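You operate a simulated robot arm through the tools that you are given. There is no shell and no other tool.

You run a simulated robot arm. Do the job below in one go: nothing can be reset, and whatever is moved stays where it is left.

Task
Crimp the size 25 cable lug and lay it in the blue tray.
Fine: matching die, one stroke, hands out of the press throat, slide back out.

The check looks at the end state, three seconds after you hand in, the way a careful person would. Anything else that was tipped, shoved, dropped, spilled or broken makes it a failure.

Robot
A 7-joint arm with a two-finger gripper, fixed in place. Base frame: the origin is at the foot of the arm, x ahead of it, y to its left, z up; the work surface is at about z = 0. Lengths are in m, angles in degrees, forces in N, time in s.
With the tool pointing down near the work surface it reaches from about 0.26 to 0.6 m from the base axis. Its first joint turns from -143.0 to 143.0 degrees. Payload 1.08 kg.
The TCP is the grasp point between the finger pads, 0.016 m short of the fingertips. In the tool frame z runs along the fingers and y along their closing line. The gripper opens to 0.088 m; its body begins 0.058 m behind the TCP.
Orientation is told as [roll, pitch, yaw] about the base's x, y, z axes, in that order, counted from this pose: with the fingers straight down and closing along the base's y, the tool's x points along the base's -x, its y along +y and its z along -z.

Tools
- The arm moves only by the tool move_arm. Its argument "deltas" is text: rows parted by semicolons, each of 7 numbers parted by spaces: the finger opening in m, from 0 to 0.088, then the shift along the tool's x, y, z in m, then the turn, a rotation vector about the tool's x, y, z in degrees. In form: hand tx ty tz ax ay az; .... A call has 1 to 20 rows; each row shifts and turns the commanded pose from where the row before left it, along the tool's axes as they then stand. Rows are played at 5 a second. More than 0.05 m and 8.6 degrees between two rows, or a gripper value outside its range, and nothing of the call is played. Where a pose cannot be reached the arm comes as near as it can. A force on the tool above 50 N (or 10 N above the force at the start of the call, whichever is more), or a blocked arm, ends the call early, and 0.2 s more pass. Each finger travels about 0.1867 m/s and halts on what it meets, pressing with about 20 N; the grip force reading is that of the motor and also rises with nothing between the fingers. The clock runs only during rows and for 0.2 s after the last one: add rows that do not move to give the fingers time. It gives the time, the measured TCP pose, the force on the tool (base axes), the opening and the grip force at its end, in the units of the frame above (readings bear some noise), with the torque about the TCP (base axes, N m) and any sound that the robot's microphone picked up.
- Cameras (640 x 400 px; columns grow to the right, rows downward): "scene" is fixed at [0.2203, 0.6486, 0.5657]; the picture's right is [-0.90, -0.43, 0.00], its down [-0.19, 0.39, -0.90] and it looks along [0.39, -0.81, -0.43] (base axes); focal length 258 px, centre (320, 200). "wrist" rides on the gripper at [0.082, -0.008, -0.092] in the tool frame; the picture's right is [0.10, 0.99, 0.00], its down [-0.70, 0.07, -0.71] and it looks along [-0.71, 0.07, 0.71] (tool axes); focal length 256 px, centre (320, 200). There is no depth. A picture from a camera that has moved, and an enlarged one, comes with that camera's place and axes in the base frame and with its lens.
- capture(camera): a new picture of that camera. The clock stands still meanwhile.
- enlarge(camera, box): a new picture of the part [left, top, right, bottom] of that camera's present view, enlarged. The clock stands still meanwhile.
- close_job(): hands the job in; it is judged then, once.

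Places have to be worked out from the pictures, the camera data and where the tool is seen. Open the gripper and draw the arm clear of the work before you hand the job in, unless the task says otherwise.

The tools are called as name(argument=value, ...) on one line, values as JSON. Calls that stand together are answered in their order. move_arm: Moves the arm, as the interface text tells. Its arguments: {"type":"object","properties":{"deltas":{"type":"string"}},"required":["deltas"]} The other tools are called the same way: capture (camera) takes a picture; enlarge (camera, box) takes an enlarged picture of a part of a camera's view; close_job () hands the job in.

At the start:

```text
clock: 0.0
tool_pos: [0.3307, 0.0418, 0.4796]
tcp_rot: [0.0, -0.1, 0.0]
wrist_force: [0.4, -0.5, 0.2]
torque: [-0.02, 0.01, -0.04]
grip_width: 0.0878
grip_force: 0.1
```

scene: 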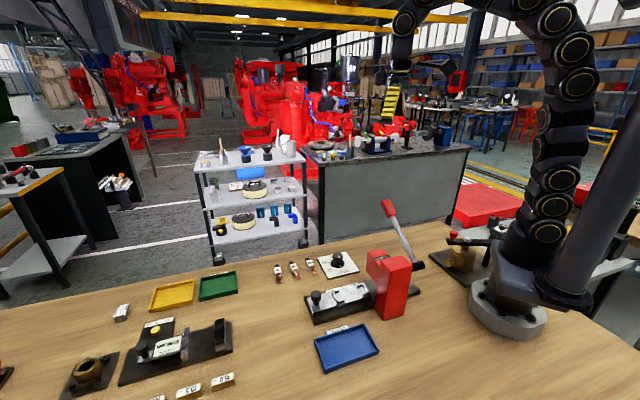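
wrist: 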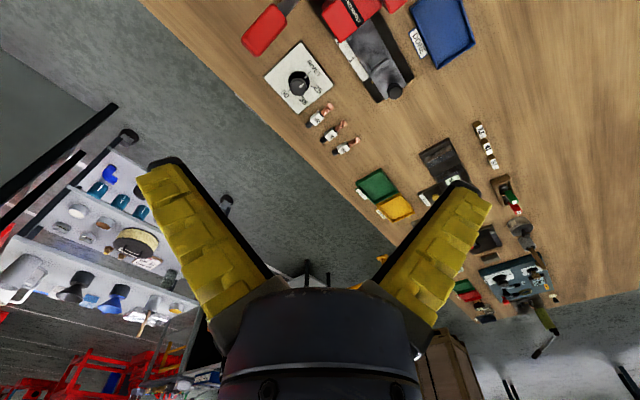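

I'll start by looking closely at the press, lugs, dies and selector in both cameras.

enlarge(camera="scene", box=[260, 190, 440, 302])

enlarge(camera="scene", box=[50, 290, 250, 400])

enlarge(camera="scene", box=[260, 240, 420, 340])

enlarge(camera="wrist", box=[240, 0, 480, 150])

enlarge(camera="wrist", box=[340, 110, 580, 260])

```text
3.56 times, centred on (350, 246) of scene
camera zoom: at [0.2203, 0.6486, 0.5657], right [-0.9, -0.43, 0.0], down [-0.19, 0.39, -0.9], along [0.39, -0.81, -0.43], focal length 919 px, centre (213, 36)
```

zoom: 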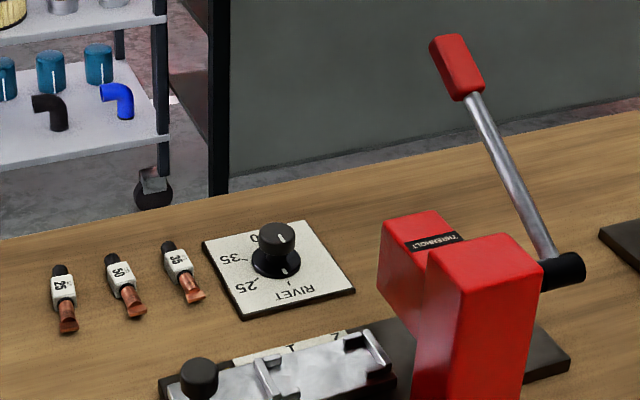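

```text
3.20 times, centred on (150, 345) of scene
camera zoom: at [0.2203, 0.6486, 0.5657], right [-0.9, -0.43, 0.0], down [-0.19, 0.39, -0.9], along [0.39, -0.81, -0.43], focal length 827 px, centre (864, -264)
```

zoom: 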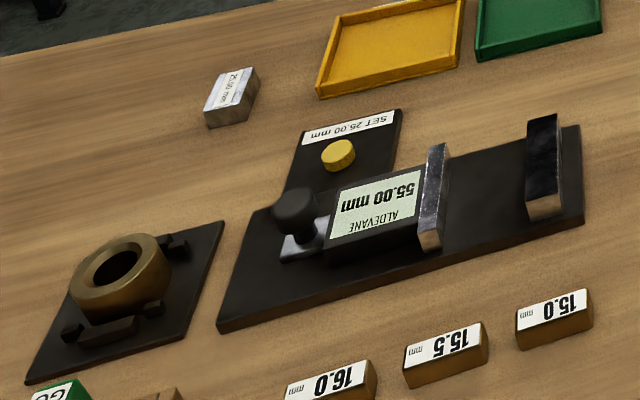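

```text
4.00 times, centred on (340, 290) of scene
camera zoom: at [0.2203, 0.6486, 0.5657], right [-0.9, -0.43, 0.0], down [-0.19, 0.39, -0.9], along [0.39, -0.81, -0.43], focal length 1034 px, centre (240, -160)
```

zoom: 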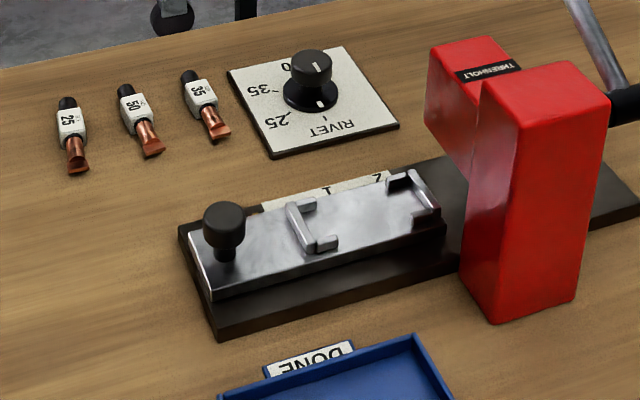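

```text
2.67 times, centred on (360, 75) of wrist
camera zoom: at [0.2505, 0.0342, 0.5704], right [-0.1, 0.99, 0.0], down [0.7, 0.07, 0.71], along [0.71, 0.07, -0.71], focal length 683 px, centre (213, 533)
```

zoom: 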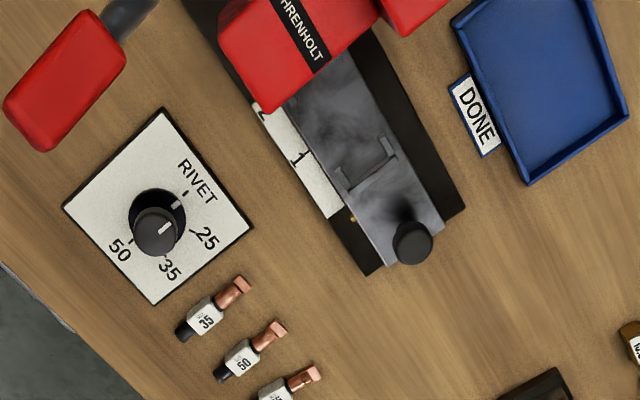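

```text
2.67 times, centred on (460, 185) of wrist
camera zoom: at [0.2505, 0.0342, 0.5704], right [-0.1, 0.99, 0.0], down [0.7, 0.07, 0.71], along [0.71, 0.07, -0.71], focal length 683 px, centre (-53, 240)
```

zoom: 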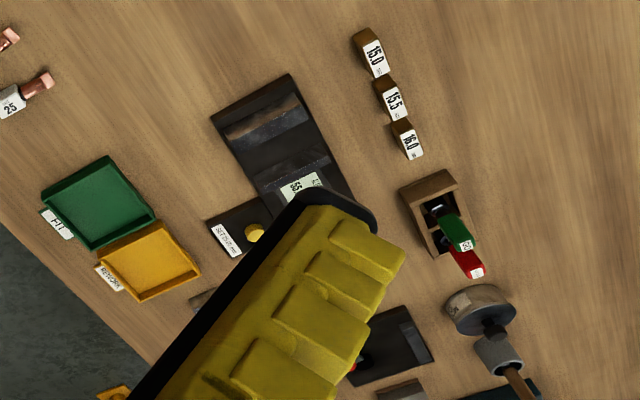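

The press, selector dial (looks like it points at RIVET), three lugs and the blue DONE tray are visible. I'll move the wrist camera over the press from a safe height to see it more closely.

move_arm(deltas="0.088 0.01 0.03 0.01 0 0 0; 0.088 0.01 0.03 0.01 0 0 0; 0.088 0.01 0.03 0.02 0 0 0; 0.088 0 0.01 0.02 0 0 0; 0.088 0 0 0 0 0 0")

capture(camera="wrist")

```text
clock: 1.2
tool_pos: [0.301, 0.142, 0.4185]
tcp_rot: [0.0, 0.1, 0.0]
wrist_force: [-0.3, 0.2, -0.2]
torque: [0.02, 0.01, 0.02]
grip_width: 0.088
grip_force: 0.0
```

```text
taken
camera wrist: at [0.2189, 0.1347, 0.5111], right [-0.1, 0.99, 0.0], down [0.7, 0.07, 0.71], along [0.71, 0.07, -0.71], focal length 256 px, centre (320, 200)
```

wrist: 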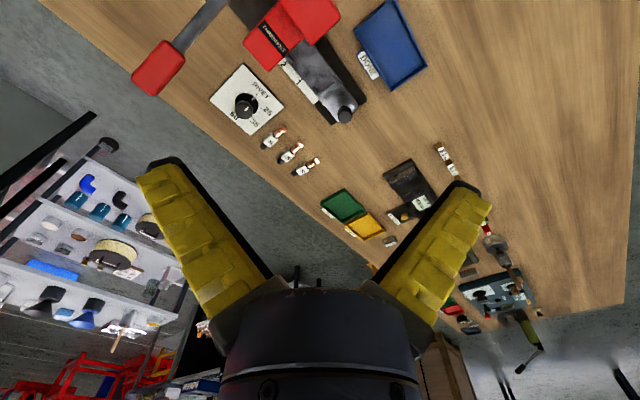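

I'll tilt the hand so the wrist camera looks more steeply down at the press.

move_arm(deltas="0.088 0 0 0 0 8 0; 0.088 0 0 0 0 8 0; 0.088 0 0 0 0 8 0; 0.088 0 0 0 0 0 0; 0.088 0 0 0 0 0 0")

capture(camera="wrist")

enlarge(camera="wrist", box=[120, 0, 440, 200])

```text
clock: 2.4
tool_pos: [0.3006, 0.1419, 0.4179]
tcp_rot: [-0.1, 20.0, 0.0]
wrist_force: [-0.5, 0.5, -1.1]
torque: [-0.03, 0.02, 0.04]
grip_width: 0.0879
grip_force: 0.1
out of reach, approached as far as the arm can: row 3
```

```text
taken
camera wrist: at [0.2563, 0.1347, 0.5316], right [-0.1, 0.99, 0.04], down [0.9, 0.07, 0.43], along [0.42, 0.07, -0.9], focal length 256 px, centre (320, 200)
```

wrist: 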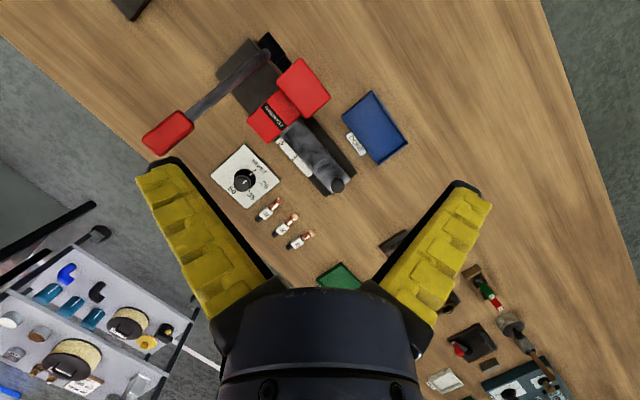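

```text
2.00 times, centred on (280, 100) of wrist
camera zoom: at [0.2563, 0.1347, 0.5316], right [-0.1, 0.99, 0.04], down [0.9, 0.07, 0.43], along [0.42, 0.07, -0.9], focal length 512 px, centre (400, 400)
```

zoom: 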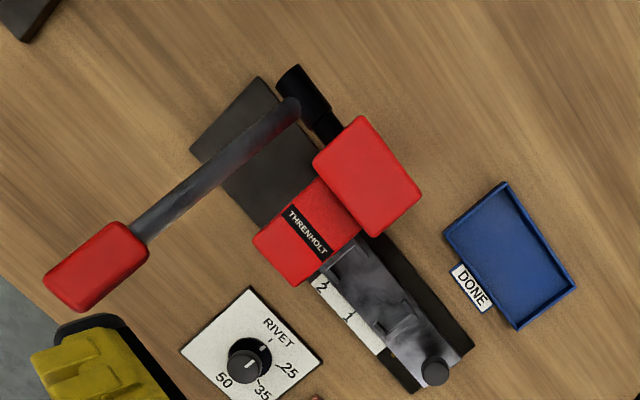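

From above: the head and column are near (0.31, 0.08), the slide runs at roughly 44° in the x-y plane with its knob near (0.445, 0.203, 0.05), and the lever handle is near (0.327, -0.02, 0.23). I'll move the camera closer above the slide to read its nests and marks.

move_arm(deltas="0.088 -0.0344 0.001 0.03 0 0 0; 0.088 -0.0344 0.001 0.03 0 0 0; 0.088 -0.0344 0.001 0.03 0 0 0; 0.088 -0.0344 0.001 0.02 0 0 0; 0.088 0 0 0 0 0 0; 0.088 0 0 0 0 0 0")

capture(camera="wrist")

enlarge(camera="wrist", box=[160, 0, 480, 200])

```text
clock: 3.8
tool_pos: [0.3975, 0.1457, 0.266]
tcp_rot: [0.1, 20.1, 0.1]
wrist_force: [0.6, -0.2, 0.6]
torque: [0.02, 0.0, -0.04]
grip_width: 0.0882
grip_force: 0.0
```

```text
taken
camera wrist: at [0.3513, 0.1374, 0.3812], right [-0.1, 0.99, 0.04], down [0.9, 0.07, 0.43], along [0.42, 0.07, -0.9], focal length 256 px, centre (320, 200)
```

wrist: 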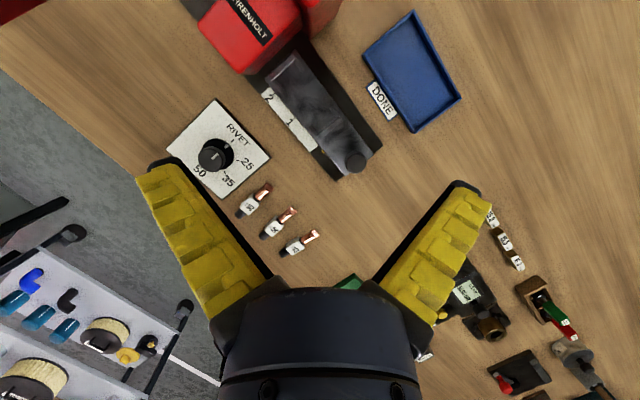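

```text
2.00 times, centred on (320, 100) of wrist
camera zoom: at [0.3513, 0.1374, 0.3812], right [-0.1, 0.99, 0.04], down [0.9, 0.07, 0.43], along [0.42, 0.07, -0.9], focal length 512 px, centre (320, 400)
```

zoom: 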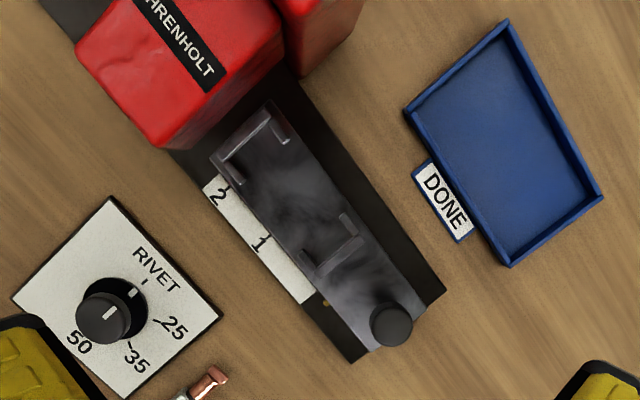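

enlarge(camera="wrist", box=[240, 30, 400, 190])

enlarge(camera="wrist", box=[150, 90, 330, 260])

enlarge(camera="scene", box=[300, 260, 400, 330])

```text
2.50 times, centred on (320, 110) of wrist
camera zoom: at [0.3513, 0.1374, 0.3812], right [-0.1, 0.99, 0.04], down [0.9, 0.07, 0.43], along [0.42, 0.07, -0.9], focal length 640 px, centre (320, 425)
```

zoom: 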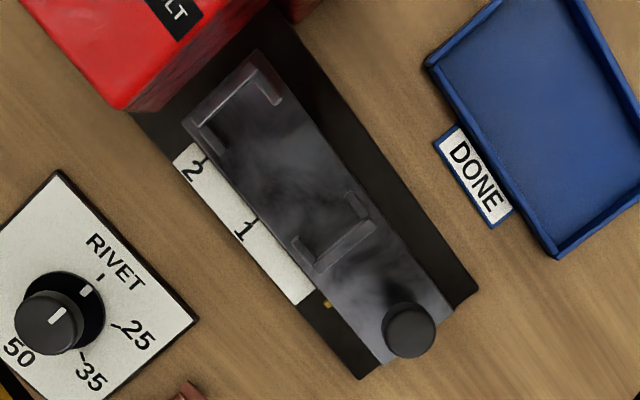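

```text
2.35 times, centred on (240, 175) of wrist
camera zoom: at [0.3513, 0.1374, 0.3812], right [-0.1, 0.99, 0.04], down [0.9, 0.07, 0.43], along [0.42, 0.07, -0.9], focal length 602 px, centre (508, 259)
```

zoom: 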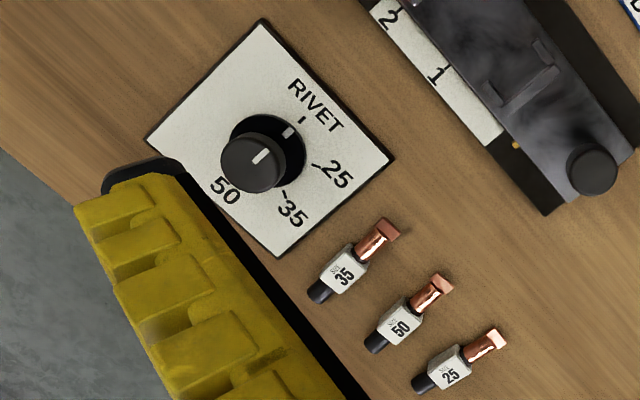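

```text
5.71 times, centred on (350, 295) of scene
camera zoom: at [0.2203, 0.6486, 0.5657], right [-0.9, -0.43, 0.0], down [-0.19, 0.39, -0.9], along [0.39, -0.81, -0.43], focal length 1477 px, centre (149, -343)
```

zoom: 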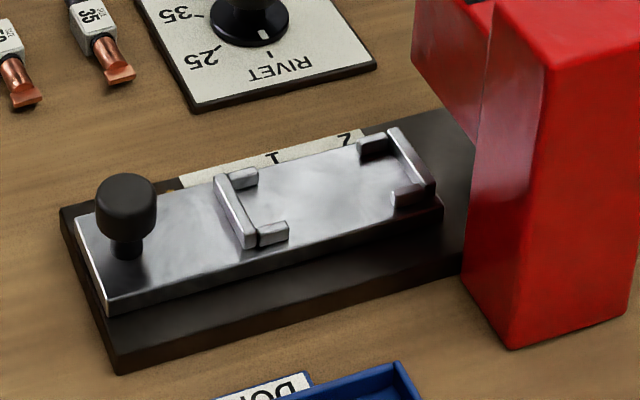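

The slide carries one long nest between two C-brackets (about lug length), an index mark strip "1/2", and a small brass pointer. The dial points at RIVET. Next I'll look closer at the lugs.

move_arm(deltas="0.088 -0.04 0 0.01 0 0 0; 0.088 -0.04 0 0.01 0 0 0; 0.088 -0.04 0 0.012 0 0 0; 0.088 0 0 0 0 0 0; 0.088 0 0 0 0 0 0")

capture(camera="wrist")

enlarge(camera="wrist", box=[200, 130, 360, 250])

```text
clock: 5.0
tool_pos: [0.4941, 0.1439, 0.1966]
tcp_rot: [-0.1, 20.0, -0.1]
wrist_force: [0.3, -0.8, -1.4]
torque: [0.03, 0.01, -0.01]
grip_width: 0.088
grip_force: 0.0
```

```text
taken
camera wrist: at [0.4495, 0.137, 0.3119], right [-0.1, 0.99, 0.04], down [0.9, 0.07, 0.43], along [0.42, 0.07, -0.9], focal length 256 px, centre (320, 200)
```

wrist: 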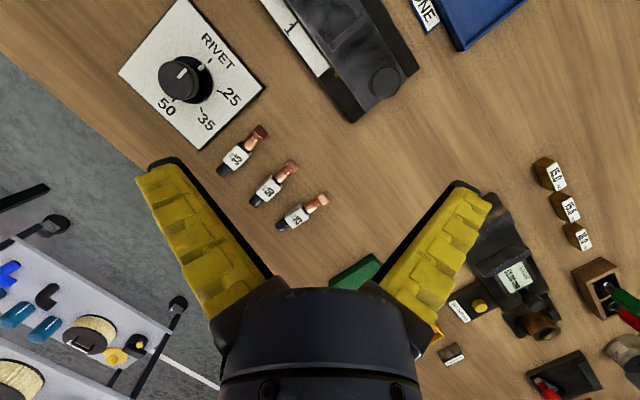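

```text
3.33 times, centred on (280, 190) of wrist
camera zoom: at [0.4495, 0.137, 0.3119], right [-0.1, 0.99, 0.04], down [0.9, 0.07, 0.43], along [0.42, 0.07, -0.9], focal length 853 px, centre (453, 233)
```

zoom: 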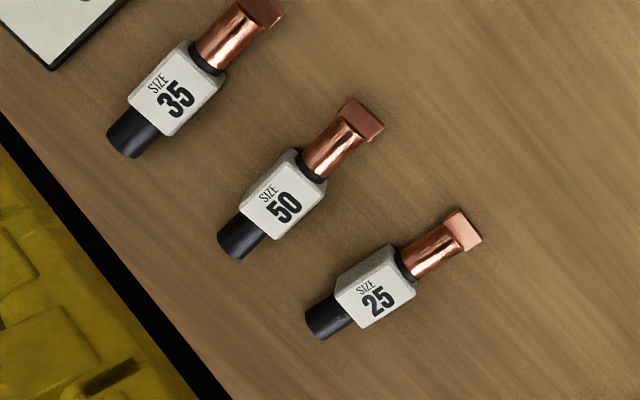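

The lugs lie flat on the table (cable black, white tag block, copper barrel). Lug 25's block is near (0.615, 0.132), with its axis from the copper end toward about -50°. I'll partly close the fingers in free air and look, to learn how thick the fingertips are before going between the lugs.

move_arm(deltas="0.035 0 0 0 0 0 0; 0.035 0 0 0 0 0 0; 0.035 0 0 0 0 0 0")

capture(camera="wrist")

capture(camera="scene")

```text
clock: 5.8
tool_pos: [0.4951, 0.1453, 0.1967]
tcp_rot: [0.0, 19.9, 0.0]
wrist_force: [0.0, 0.0, -0.4]
torque: [-0.01, 0.01, -0.01]
grip_width: 0.0398
grip_force: 4.0
```

```text
taken
camera wrist: at [0.4494, 0.137, 0.312], right [-0.1, 0.99, 0.04], down [0.9, 0.07, 0.43], along [0.42, 0.07, -0.9], focal length 256 px, centre (320, 200)
```

wrist: 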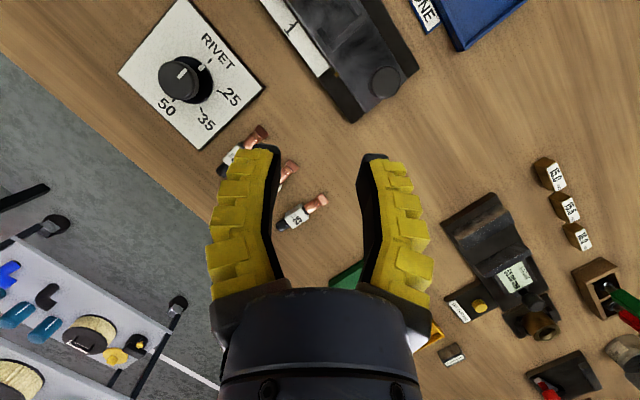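

```text
taken
```

scene: 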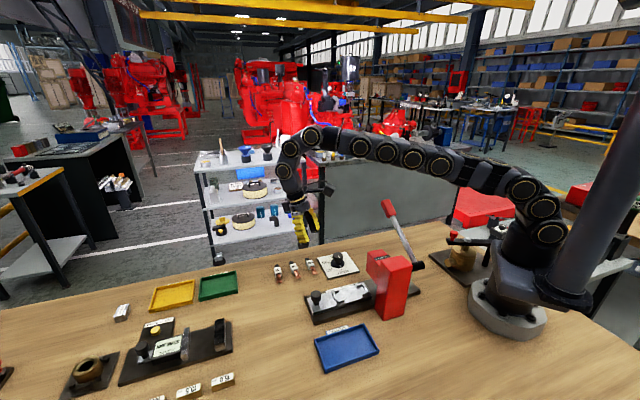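

Fingertips are about 15-18 mm thick, which is enough to work with the lug spacing. Now I'll level the hand and turn it so the camera looks along the slide into the press throat, to see the die before touching anything.

move_arm(deltas="0.088 0 0 0 0 -8 0; 0.088 0 0 0 0 -8 0; 0.088 0 0 0 0 -4 0; 0.088 0.03 0.035 -0.01 0 0 0; 0.088 0.025 0.03 -0.01 0 0 0; 0.088 0 0 0 0 0 8; 0.088 0 0 0 0 0 8; 0.088 0 0 0 0 0 8; 0.088 0 0 0 0 0 8; 0.088 0 0 0 0 0 8; 0.088 0 0 0 0 0 8; 0.088 0 0 0 0 0 8; 0.088 0 0 0 0 0 8; 0.088 0 0 0 0 0 8; 0.088 0 0 0 0 0 8; 0.088 0 0 0 0 0 8; 0.088 0 0 0 0 0 8; 0.088 0 0 0 0 0 8; 0.088 0 0 0 0 0 8; 0.088 0 0 0 0 0 8")

capture(camera="wrist")

capture(camera="scene")

```text
clock: 10.0
tool_pos: [0.4417, 0.2114, 0.2184]
tcp_rot: [0.0, 0.0, -120.1]
wrist_force: [-1.2, -0.2, -0.8]
torque: [-0.02, 0.02, 0.0]
grip_width: 0.0878
grip_force: 0.1
```

```text
taken
camera wrist: at [0.4744, 0.2869, 0.3093], right [0.91, -0.41, 0.0], down [-0.29, -0.64, 0.71], along [-0.29, -0.65, -0.71], focal length 256 px, centre (320, 200)
```

wrist: 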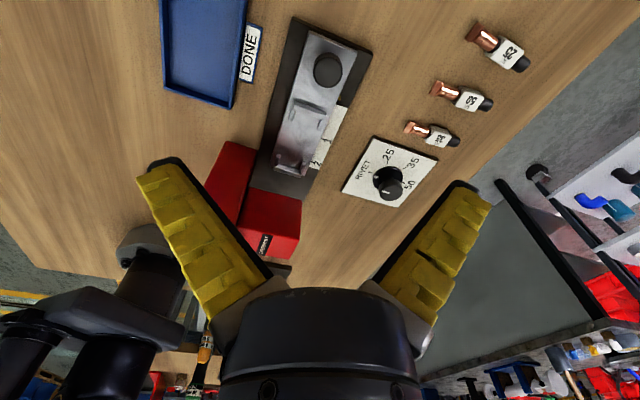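

```text
taken
```

scene: 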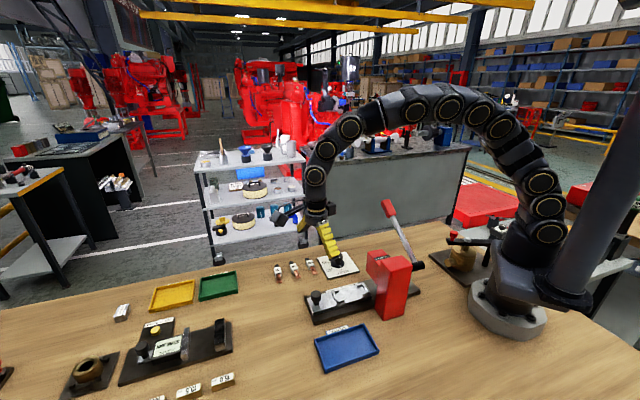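

This angle shows the slide, dial, and head; let me enlarge the throat, the dial and the lugs.

enlarge(camera="wrist", box=[200, 10, 400, 260])

enlarge(camera="wrist", box=[330, 10, 540, 220])

enlarge(camera="wrist", box=[250, 20, 380, 190])

```text
1.60 times, centred on (300, 135) of wrist
camera zoom: at [0.4744, 0.2869, 0.3093], right [0.91, -0.41, 0.0], down [-0.29, -0.64, 0.71], along [-0.29, -0.65, -0.71], focal length 410 px, centre (352, 304)
```

zoom: 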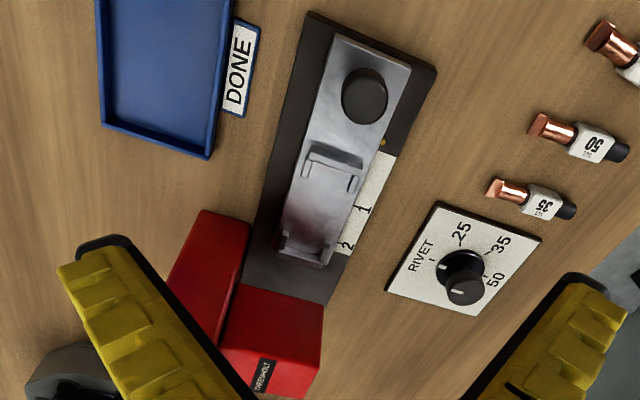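

```text
1.90 times, centred on (435, 115) of wrist
camera zoom: at [0.4744, 0.2869, 0.3093], right [0.91, -0.41, 0.0], down [-0.29, -0.64, 0.71], along [-0.29, -0.65, -0.71], focal length 488 px, centre (101, 362)
```

zoom: 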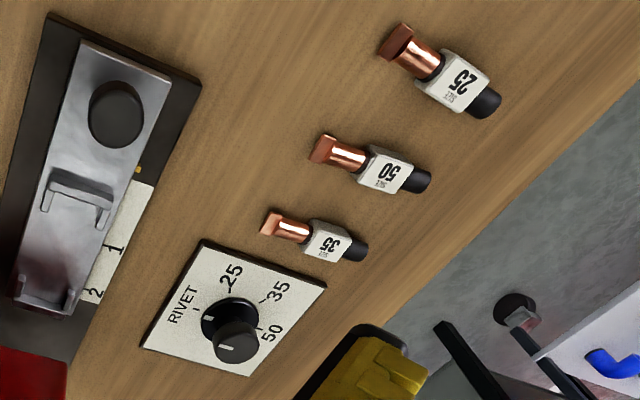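

```text
2.35 times, centred on (315, 105) of wrist
camera zoom: at [0.4744, 0.2869, 0.3093], right [0.91, -0.41, 0.0], down [-0.29, -0.64, 0.71], along [-0.29, -0.65, -0.71], focal length 602 px, centre (332, 424)
```

zoom: 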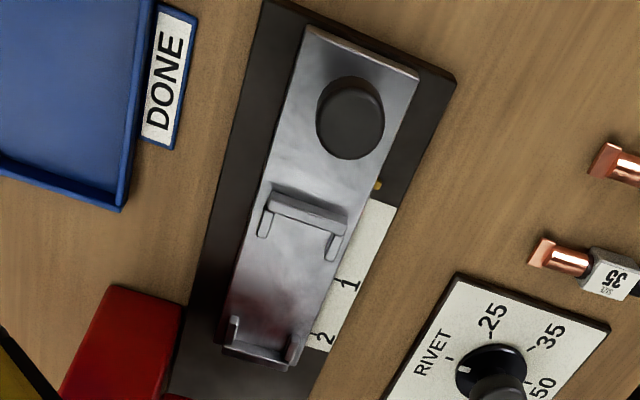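

The dial ticks are spaced 60° (RIVET at heading ~135°, 25 at ~75°), with the dial centre near (0.464, 0.012), so it needs a 60° clockwise turn seen from above. I'll go above the dial with the hand yaw back near 0.

move_arm(deltas="0.088 0 0 0 0 0 -8; 0.088 0 0 0 0 0 -8; 0.088 0 0 0 0 0 -8; 0.088 0 0 0 0 0 -8; 0.088 0 0 0 0 0 -8; 0.088 0 0 0 0 0 -8; 0.088 0 0 0 0 0 -8; 0.088 0 0 0 0 0 -8; 0.088 0 0 0 0 0 -8; 0.088 0 0 0 0 0 -8; 0.088 0 0 0 0 0 -8; 0.088 0 0 0 0 0 -8; 0.088 0 0 0 0 0 -8; 0.088 0 0 0 0 0 -8; 0.088 0 0 0 0 0 -8; 0.088 -0.0044 -0.04 0.012 0 0 0; 0.088 -0.0044 -0.04 0.012 0 0 0; 0.088 -0.0044 -0.04 0.012 0 0 0; 0.088 -0.0044 -0.04 0.012 0 0 0; 0.088 -0.0044 -0.0394 0.012 0 0 0")

capture(camera="wrist")

capture(camera="scene")

```text
clock: 14.2
tool_pos: [0.4604, 0.0108, 0.1572]
tcp_rot: [0.0, 0.0, 0.1]
wrist_force: [0.5, -0.4, -0.5]
torque: [-0.01, 0.01, 0.03]
grip_width: 0.0879
grip_force: 0.1
```

```text
taken
camera wrist: at [0.3802, 0.0032, 0.2485], right [-0.1, 0.99, 0.0], down [0.7, 0.07, 0.71], along [0.7, 0.07, -0.71], focal length 256 px, centre (320, 200)
```

wrist: 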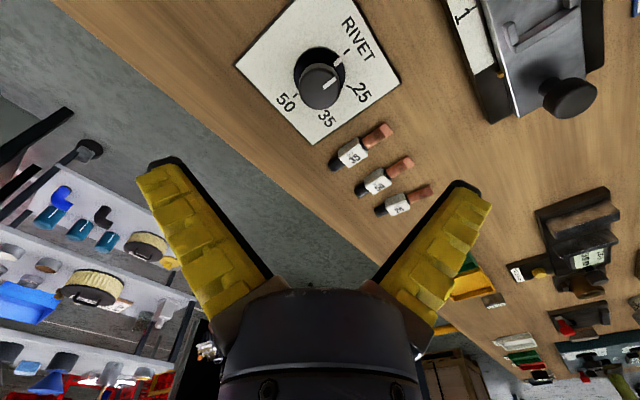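

```text
taken
```

scene: 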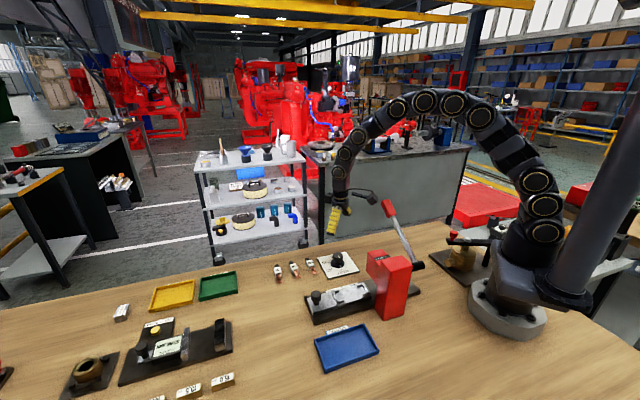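

The dial cap appears where the TCP axis should project; I'll enlarge to check centring before descending.

enlarge(camera="wrist", box=[230, 0, 410, 150])

```text
2.67 times, centred on (320, 75) of wrist
camera zoom: at [0.3802, 0.0032, 0.2485], right [-0.1, 0.99, 0.0], down [0.7, 0.07, 0.71], along [0.7, 0.07, -0.71], focal length 683 px, centre (320, 533)
```

zoom: 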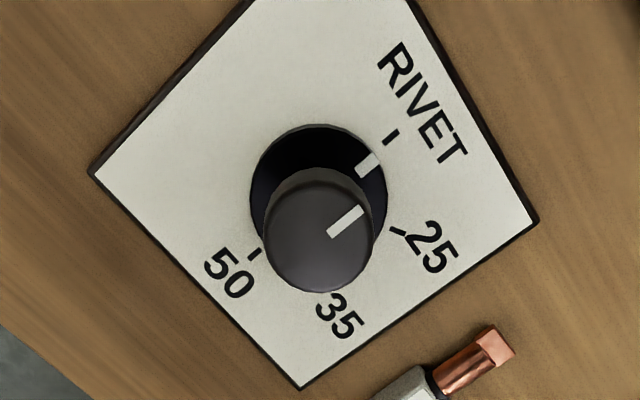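

The dial is centred within a couple of mm and its cap is ~32 mm across. I'll descend with the fingers at 60 mm opening.

move_arm(deltas="0.06 -0.001 0 0.03 0 0 0; 0.06 0 0 0.03 0 0 0; 0.06 0 0 0.03 0 0 0; 0.06 0 0 0.015 0 0 0; 0.06 0 0 0.012 0 0 0; 0.06 0 0 0 0 0 0")

capture(camera="wrist")

enlarge(camera="scene", box=[260, 170, 440, 300])

```text
clock: 15.6
tool_pos: [0.4619, 0.0113, 0.0401]
tcp_rot: [0.0, 0.0, 0.0]
wrist_force: [0.4, 0.2, -0.3]
torque: [0.03, 0.03, 0.01]
grip_width: 0.064
grip_force: 2.7
```

```text
taken
camera wrist: at [0.3805, 0.0045, 0.131], right [-0.1, 0.99, 0.0], down [0.7, 0.07, 0.71], along [0.71, 0.07, -0.7], focal length 256 px, centre (320, 200)
```

wrist: 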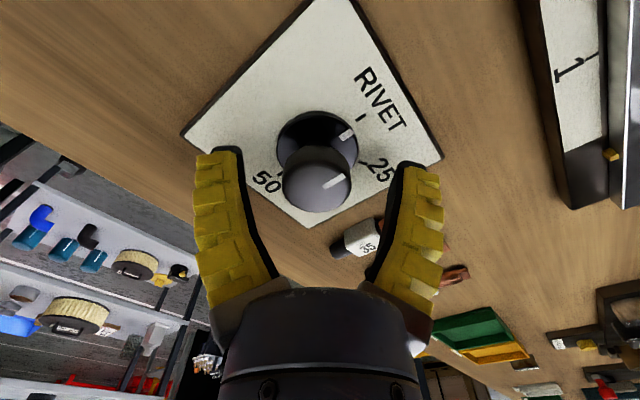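

```text
3.08 times, centred on (350, 235) of scene
camera zoom: at [0.2203, 0.6486, 0.5657], right [-0.9, -0.43, 0.0], down [-0.19, 0.39, -0.9], along [0.39, -0.81, -0.43], focal length 796 px, centre (228, 92)
```

zoom: 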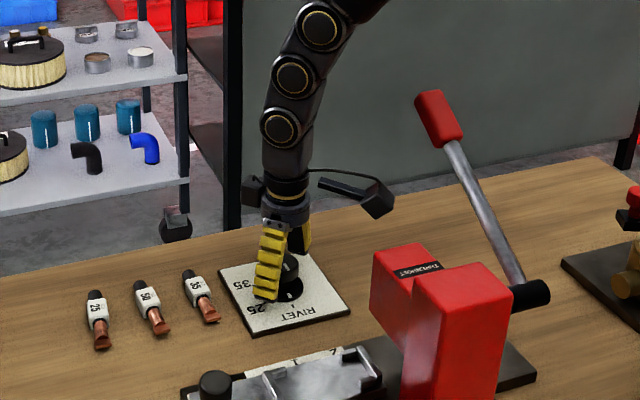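

Fingers straddle the cap cleanly with tips near z=0.024. I'll lower 6 mm more and close on the cap.

move_arm(deltas="0.06 0 0 0.006 0 0 0; 0.045 0 0 0 0 0 0; 0.02 0 0 0 0 0 0; 0.02 0 0 0 0 0 0; 0.02 0 0 0 0 0 0")

capture(camera="wrist")

```text
clock: 16.8
tool_pos: [0.4625, 0.011, 0.035]
tcp_rot: [-0.1, 0.0, 0.0]
wrist_force: [-1.9, -20.0, 2.6]
torque: [-0.08, -0.2, 0.0]
grip_width: 0.0296
grip_force: 22.2
```

```text
taken
camera wrist: at [0.3812, 0.0033, 0.1256], right [-0.1, 0.99, 0.0], down [0.7, 0.07, 0.71], along [0.71, 0.07, -0.71], focal length 256 px, centre (320, 200)
```

wrist: 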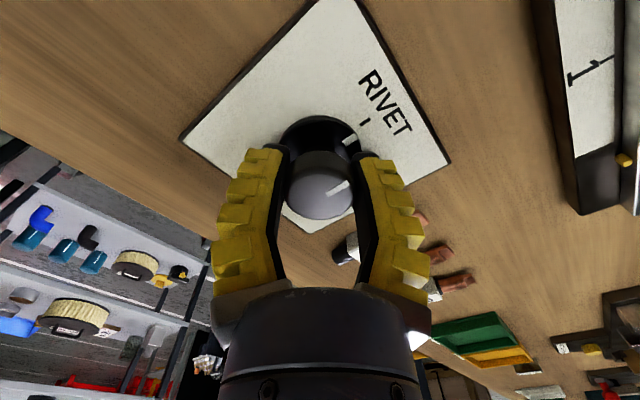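

There's a ~20 N sideways load in -y, so the grip is slightly off-centre; I'll nudge -y by 1.5 mm and reread.

move_arm(deltas="0.02 0 -0.0015 0 0 0 0; 0.02 0 0 0 0 0 0")

```text
clock: 17.4
tool_pos: [0.4626, 0.0103, 0.0339]
tcp_rot: [0.0, 0.0, 0.1]
wrist_force: [-3.1, -8.8, 3.0]
torque: [-0.04, -0.14, -0.02]
grip_width: 0.0294
grip_force: 22.6
```

The load dropped; one more millimetre, then I turn the dial clockwise about 60° in steps while listening for clicks.

move_arm(deltas="0.02 0.0008 -0.001 0 0 0 0; 0.02 0 0 0 0 0 0")

move_arm(deltas="0.02 0 0 0 0 0 8; 0.02 0 0 0 0 0 8; 0.02 0 0 0 0 0 8; 0.02 0 0 0 0 0 8; 0.02 0 0 0 0 0 0")

capture(camera="wrist")

```text
clock: 18.0
tool_pos: [0.4627, 0.0102, 0.0338]
tcp_rot: [0.1, -0.1, 0.1]
wrist_force: [3.0, 8.5, -2.5]
torque: [0.05, -0.12, 0.01]
grip_width: 0.0287
grip_force: 21.9
```

```text
clock: 19.2
tool_pos: [0.4638, 0.0099, 0.0339]
tcp_rot: [0.1, -0.1, -32.0]
wrist_force: [7.5, 28.5, 2.0]
torque: [0.25, 0.17, 0.02]
grip_width: 0.0277
grip_force: 21.9
```

```text
taken
camera wrist: at [0.3896, 0.0471, 0.1261], right [0.44, 0.9, 0.0], down [0.63, -0.31, 0.71], along [0.64, -0.31, -0.7], focal length 256 px, centre (320, 200)
```

wrist: 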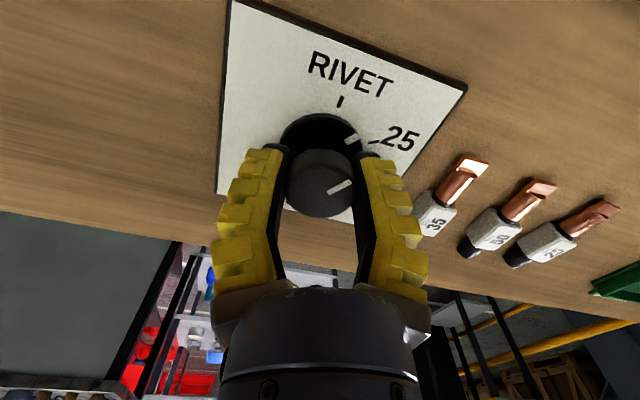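

The dial is following the hand. I'll relieve the side load by shifting ~1.5 mm and continue turning.

move_arm(deltas="0.02 0.0004 0.0015 0 0 0 0; 0.02 0 0 0 0 0 8; 0.02 0 0 0 0 0 8; 0.02 0 0 0 0 0 6; 0.02 0 0 0 0 0 6; 0.02 0 0 0 0 0 0; 0.02 0 0 0 0 0 0")

capture(camera="wrist")

```text
clock: 20.8
tool_pos: [0.4632, 0.0109, 0.0334]
tcp_rot: [0.0, -0.1, -59.9]
wrist_force: [-2.9, 7.6, 15.6]
torque: [-0.04, -0.05, 0.07]
grip_width: 0.0281
grip_force: 21.9
```

```text
taken
camera wrist: at [0.4154, 0.0776, 0.1256], right [0.81, 0.59, 0.0], down [0.41, -0.57, 0.71], along [0.42, -0.57, -0.7], focal length 256 px, centre (320, 200)
```

wrist: 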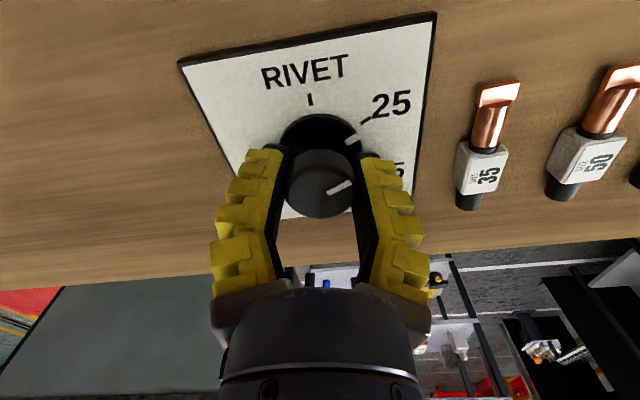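

enlarge(camera="wrist", box=[230, 50, 430, 230])

```text
2.22 times, centred on (330, 140) of wrist
camera zoom: at [0.4154, 0.0776, 0.1256], right [0.81, 0.59, 0.0], down [0.41, -0.57, 0.71], along [0.42, -0.57, -0.7], focal length 569 px, centre (298, 333)
```

zoom: 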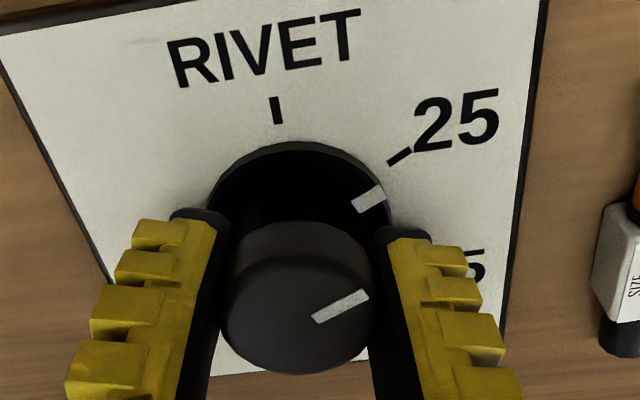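

The pointer on the skirt and cap lines up with the 25 tick. I'll release, rise a little and check it.

move_arm(deltas="0.06 0 0 0 0 0 0; 0.06 0 0 0 0 0 0; 0.06 0 0 -0.04 0 0 0; 0.06 0 0 -0.04 0 0 0; 0.06 0 0 -0.03 0 0 0; 0.06 0 0 0 0 0 0")

capture(camera="wrist")

enlarge(camera="wrist", box=[230, 0, 430, 150])

```text
clock: 22.2
tool_pos: [0.4626, 0.0121, 0.1454]
tcp_rot: [0.1, -0.1, -60.0]
wrist_force: [-0.1, 0.5, 0.8]
torque: [0.01, -0.03, -0.03]
grip_width: 0.0639
grip_force: 2.2
```

```text
taken
camera wrist: at [0.4145, 0.0794, 0.237], right [0.81, 0.59, 0.0], down [0.41, -0.57, 0.71], along [0.42, -0.57, -0.71], focal length 256 px, centre (320, 200)
```

wrist: 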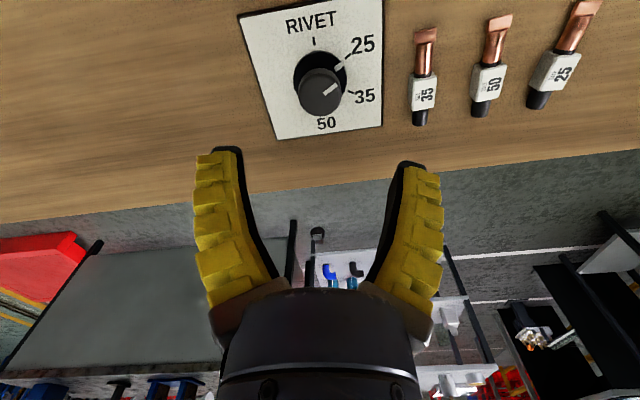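

```text
2.67 times, centred on (330, 75) of wrist
camera zoom: at [0.4145, 0.0794, 0.237], right [0.81, 0.59, 0.0], down [0.41, -0.57, 0.71], along [0.42, -0.57, -0.71], focal length 683 px, centre (293, 533)
```

zoom: 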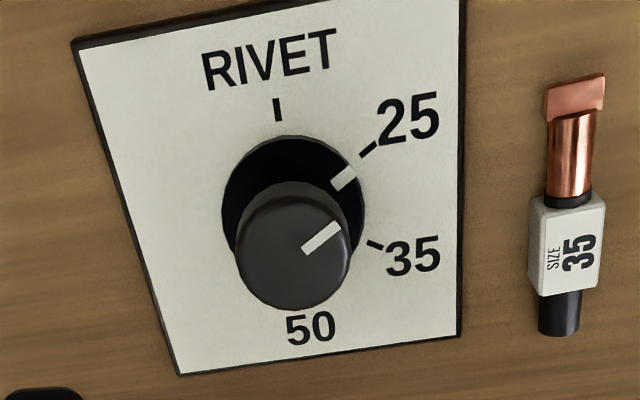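

The dial mark now sits on the 25 tick. Next, lug 25: block centre ≈ (0.616, 0.134), axis heading ≈ -50°. I'll turn the hand to yaw -50° and move over it at a safe height to test reach.

move_arm(deltas="0.06 0 0 0 0 0 -5; 0.06 0 0 0 0 0 -5; 0.06 -0.001 0.0396 0 0 0 0; 0.06 -0.001 0.0396 0 0 0 0; 0.05 -0.001 0.0396 0 0 0 0; 0.04 -0.001 0.0396 0 0 0 0; 0.03 -0.0015 0.0394 0 0 0 0; 0.03 0 0 0 0 0 0; 0.03 0 0 0 0 0 0")

capture(camera="wrist")

enlarge(camera="wrist", box=[200, 0, 440, 180])

```text
clock: 24.2
tool_pos: [0.5931, 0.1144, 0.1418]
tcp_rot: [0.0, 0.0, -50.1]
wrist_force: [-0.8, -0.4, 0.6]
torque: [0.01, 0.01, 0.02]
grip_width: 0.0353
grip_force: 3.1
out of reach, approached as far as the arm can: row 7
```

```text
taken
camera wrist: at [0.5343, 0.1726, 0.234], right [0.7, 0.72, 0.0], down [0.51, -0.49, 0.71], along [0.51, -0.49, -0.7], focal length 256 px, centre (320, 200)
```

wrist: 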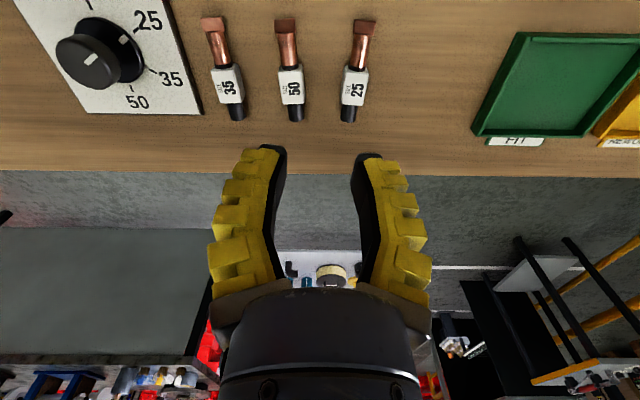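

```text
2.22 times, centred on (320, 90) of wrist
camera zoom: at [0.5343, 0.1726, 0.234], right [0.7, 0.72, 0.0], down [0.51, -0.49, 0.71], along [0.51, -0.49, -0.7], focal length 569 px, centre (320, 444)
```

zoom: 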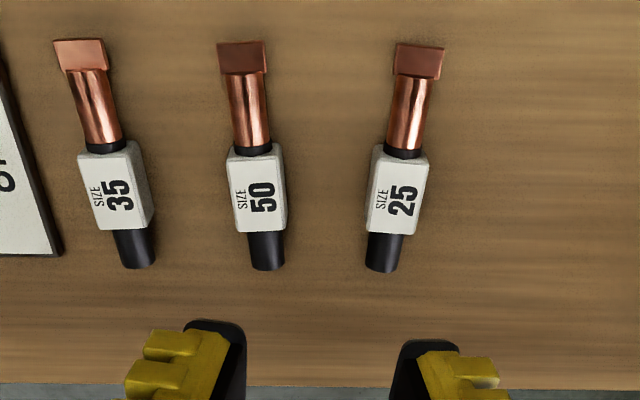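

With the tool straight down, reach ends at r≈0.60, while the lug is at r≈0.63. Tilting about the closing axis (so the pads stay parallel to the tag) should gain reach; I'll tilt 22° in place and see where the arm ends up.

move_arm(deltas="0.03 0 0 0 0 -8 0; 0.03 0 0 0 0 -8 0; 0.03 0 0 0 0 -6 0; 0.03 0 0 0 0 0 0")

capture(camera="wrist")

```text
clock: 25.2
tool_pos: [0.5932, 0.1154, 0.1442]
tcp_rot: [0.1, -22.1, -50.0]
wrist_force: [0.2, -0.3, 0.0]
torque: [-0.02, 0.03, 0.01]
grip_width: 0.0347
grip_force: 3.6
```

```text
taken
camera wrist: at [0.5162, 0.194, 0.1973], right [0.7, 0.71, -0.04], down [0.3, -0.25, 0.92], along [0.65, -0.66, -0.39], focal length 256 px, centre (320, 200)
```

wrist: 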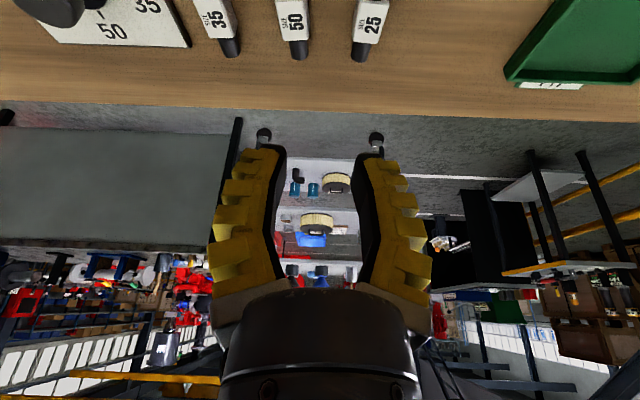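

Tilt works and the arm holds position. I'll move laterally to line up with the lug's tag and go down to about z=0.06.

move_arm(deltas="0.03 0.0038 0.0327 -0.0015 0 0 0; 0.03 0 0 0 0 0 0; 0.03 0.0156 0 0.0385 0 0 0; 0.03 0.0156 0 0.0385 0 0 0; 0.03 0 0 0 0 0 0; 0.03 0 0 0 0 0 0")

capture(camera="wrist")

enlarge(camera="scene", box=[220, 190, 380, 300])

```text
clock: 26.6
tool_pos: [0.6143, 0.1403, 0.0612]
tcp_rot: [0.0, -22.0, -50.0]
wrist_force: [0.1, -0.1, 0.3]
torque: [-0.01, -0.01, 0.02]
grip_width: 0.0348
grip_force: 3.5
```

```text
taken
camera wrist: at [0.5372, 0.2197, 0.1152], right [0.7, 0.71, -0.04], down [0.3, -0.25, 0.92], along [0.65, -0.66, -0.39], focal length 256 px, centre (320, 200)
```

wrist: 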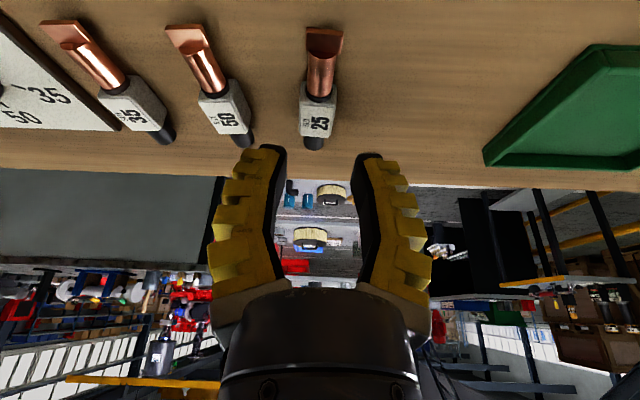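

```text
3.64 times, centred on (300, 245) of scene
camera zoom: at [0.2203, 0.6486, 0.5657], right [-0.9, -0.43, 0.0], down [-0.19, 0.39, -0.9], along [0.39, -0.81, -0.43], focal length 940 px, centre (393, 36)
```

zoom: 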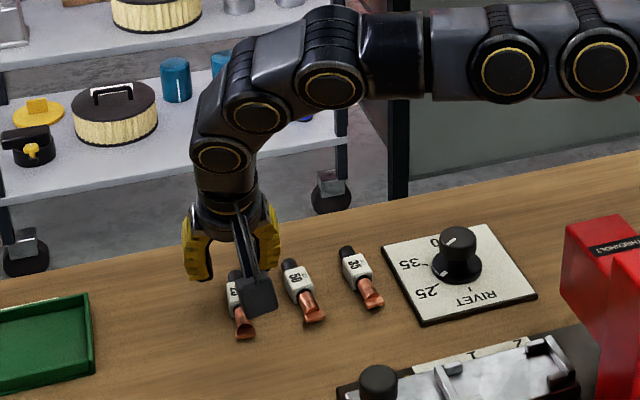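

The hand is over lug 25's tag with room to lug 50. I'll shift 1.5 mm further from lug 50 and descend to z≈0.022.

move_arm(deltas="0.03 0.0056 0.0015 0.0139 0 0 0; 0.03 0.0056 0 0.0139 0 0 0; 0.03 0.0034 0 0.0085 0 0 0; 0.03 0 0 0 0 0 0")

capture(camera="wrist")

enlarge(camera="scene", box=[230, 220, 350, 300])

```text
clock: 27.6
tool_pos: [0.6144, 0.1396, 0.0261]
tcp_rot: [0.0, -22.1, -50.0]
wrist_force: [0.0, 0.3, 1.0]
torque: [0.01, 0.01, 0.01]
grip_width: 0.0349
grip_force: 3.3
out of reach, approached as far as the arm can: row 3
```

```text
taken
camera wrist: at [0.5371, 0.22, 0.0803], right [0.7, 0.71, -0.04], down [0.3, -0.25, 0.92], along [0.65, -0.66, -0.39], focal length 256 px, centre (320, 200)
```

wrist: 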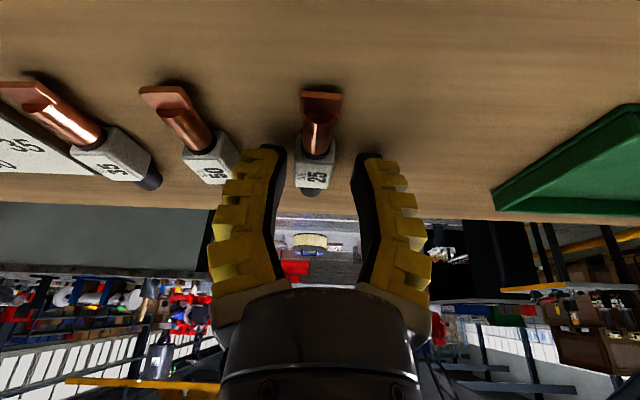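

```text
5.00 times, centred on (290, 260) of scene
camera zoom: at [0.2203, 0.6486, 0.5657], right [-0.9, -0.43, 0.0], down [-0.19, 0.39, -0.9], along [0.39, -0.81, -0.43], focal length 1293 px, centre (470, -100)
```

zoom: 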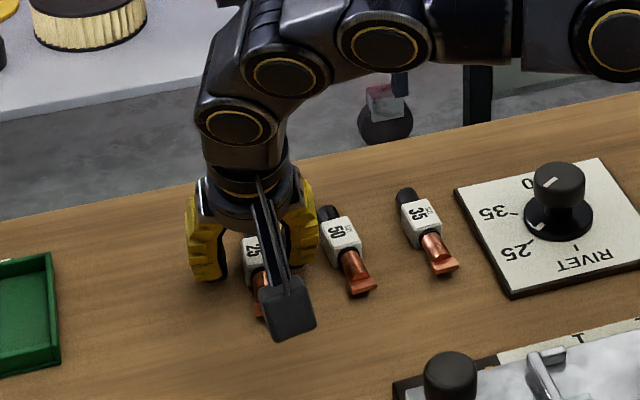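

Reach stopped at z≈0.026. A few more degrees of tilt should let me lower another 4 mm.

move_arm(deltas="0.03 0 0 0 0 -5 0; 0.03 0.0018 0 0.0036 0 0 0; 0.03 0 0 0 0 0 0")

```text
clock: 28.4
tool_pos: [0.6149, 0.1404, 0.0221]
tcp_rot: [0.0, -26.9, -49.9]
wrist_force: [0.1, 0.6, 1.1]
torque: [-0.02, 0.0, -0.02]
grip_width: 0.035
grip_force: 4.2
```

At z=0.022 with tilt -27°, in position. Closing on the tag.

move_arm(deltas="0.02 0 0 0 0 0 0; 0.01 0 0 0 0 0 0; 0.01 0 0 0 0 0 0; 0.01 0 0 0 0 0 0")

capture(camera="wrist")

```text
clock: 29.4
tool_pos: [0.6152, 0.1403, 0.0218]
tcp_rot: [0.0, -27.1, -50.0]
wrist_force: [-2.2, 0.4, 6.0]
torque: [-0.02, 0.0, 0.01]
grip_width: 0.0116
grip_force: 19.5
```

```text
taken
camera wrist: at [0.5354, 0.2232, 0.0667], right [0.7, 0.71, -0.05], down [0.25, -0.19, 0.95], along [0.67, -0.68, -0.31], focal length 256 px, centre (320, 200)
```

wrist: 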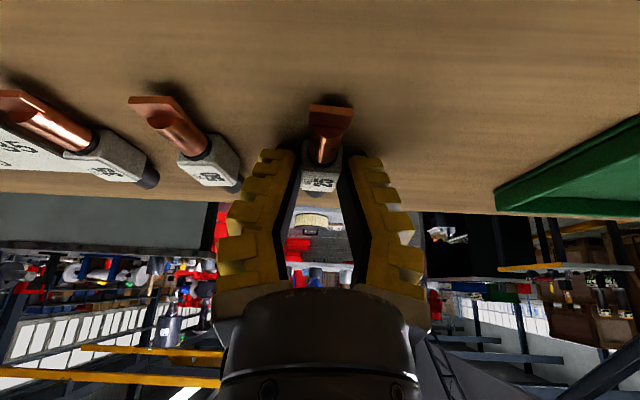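

The grip reads ~19.5 N with the tag between the fingers. I'll lift 3 cm and verify the lug comes along.

move_arm(deltas="0.01 -0.0045 0 -0.0089 0 0 0; 0.01 -0.0045 0 -0.0089 0 0 0; 0.01 -0.0068 0 -0.0134 0 0 0; 0.01 0 0 0 0 0 0")

capture(camera="wrist")

enlarge(camera="scene", box=[230, 210, 350, 290])

```text
clock: 30.4
tool_pos: [0.6157, 0.1389, 0.0564]
tcp_rot: [-0.1, -27.0, -50.0]
wrist_force: [-0.1, -0.5, -0.2]
torque: [0.01, 0.01, -0.02]
grip_width: 0.0152
grip_force: 3.9
```

```text
taken
camera wrist: at [0.5354, 0.2217, 0.1011], right [0.7, 0.71, -0.05], down [0.25, -0.19, 0.95], along [0.67, -0.68, -0.31], focal length 256 px, centre (320, 200)
```

wrist: 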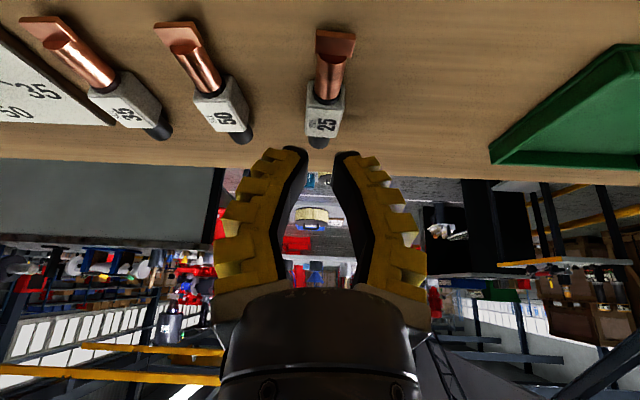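

```text
5.00 times, centred on (290, 250) of scene
camera zoom: at [0.2203, 0.6486, 0.5657], right [-0.9, -0.43, 0.0], down [-0.19, 0.39, -0.9], along [0.39, -0.81, -0.43], focal length 1293 px, centre (470, -50)
```

zoom: 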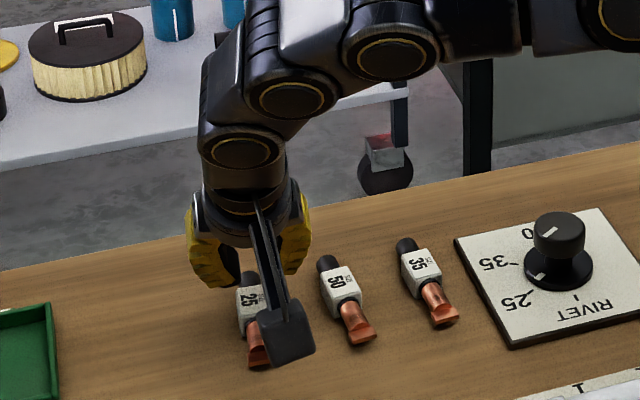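

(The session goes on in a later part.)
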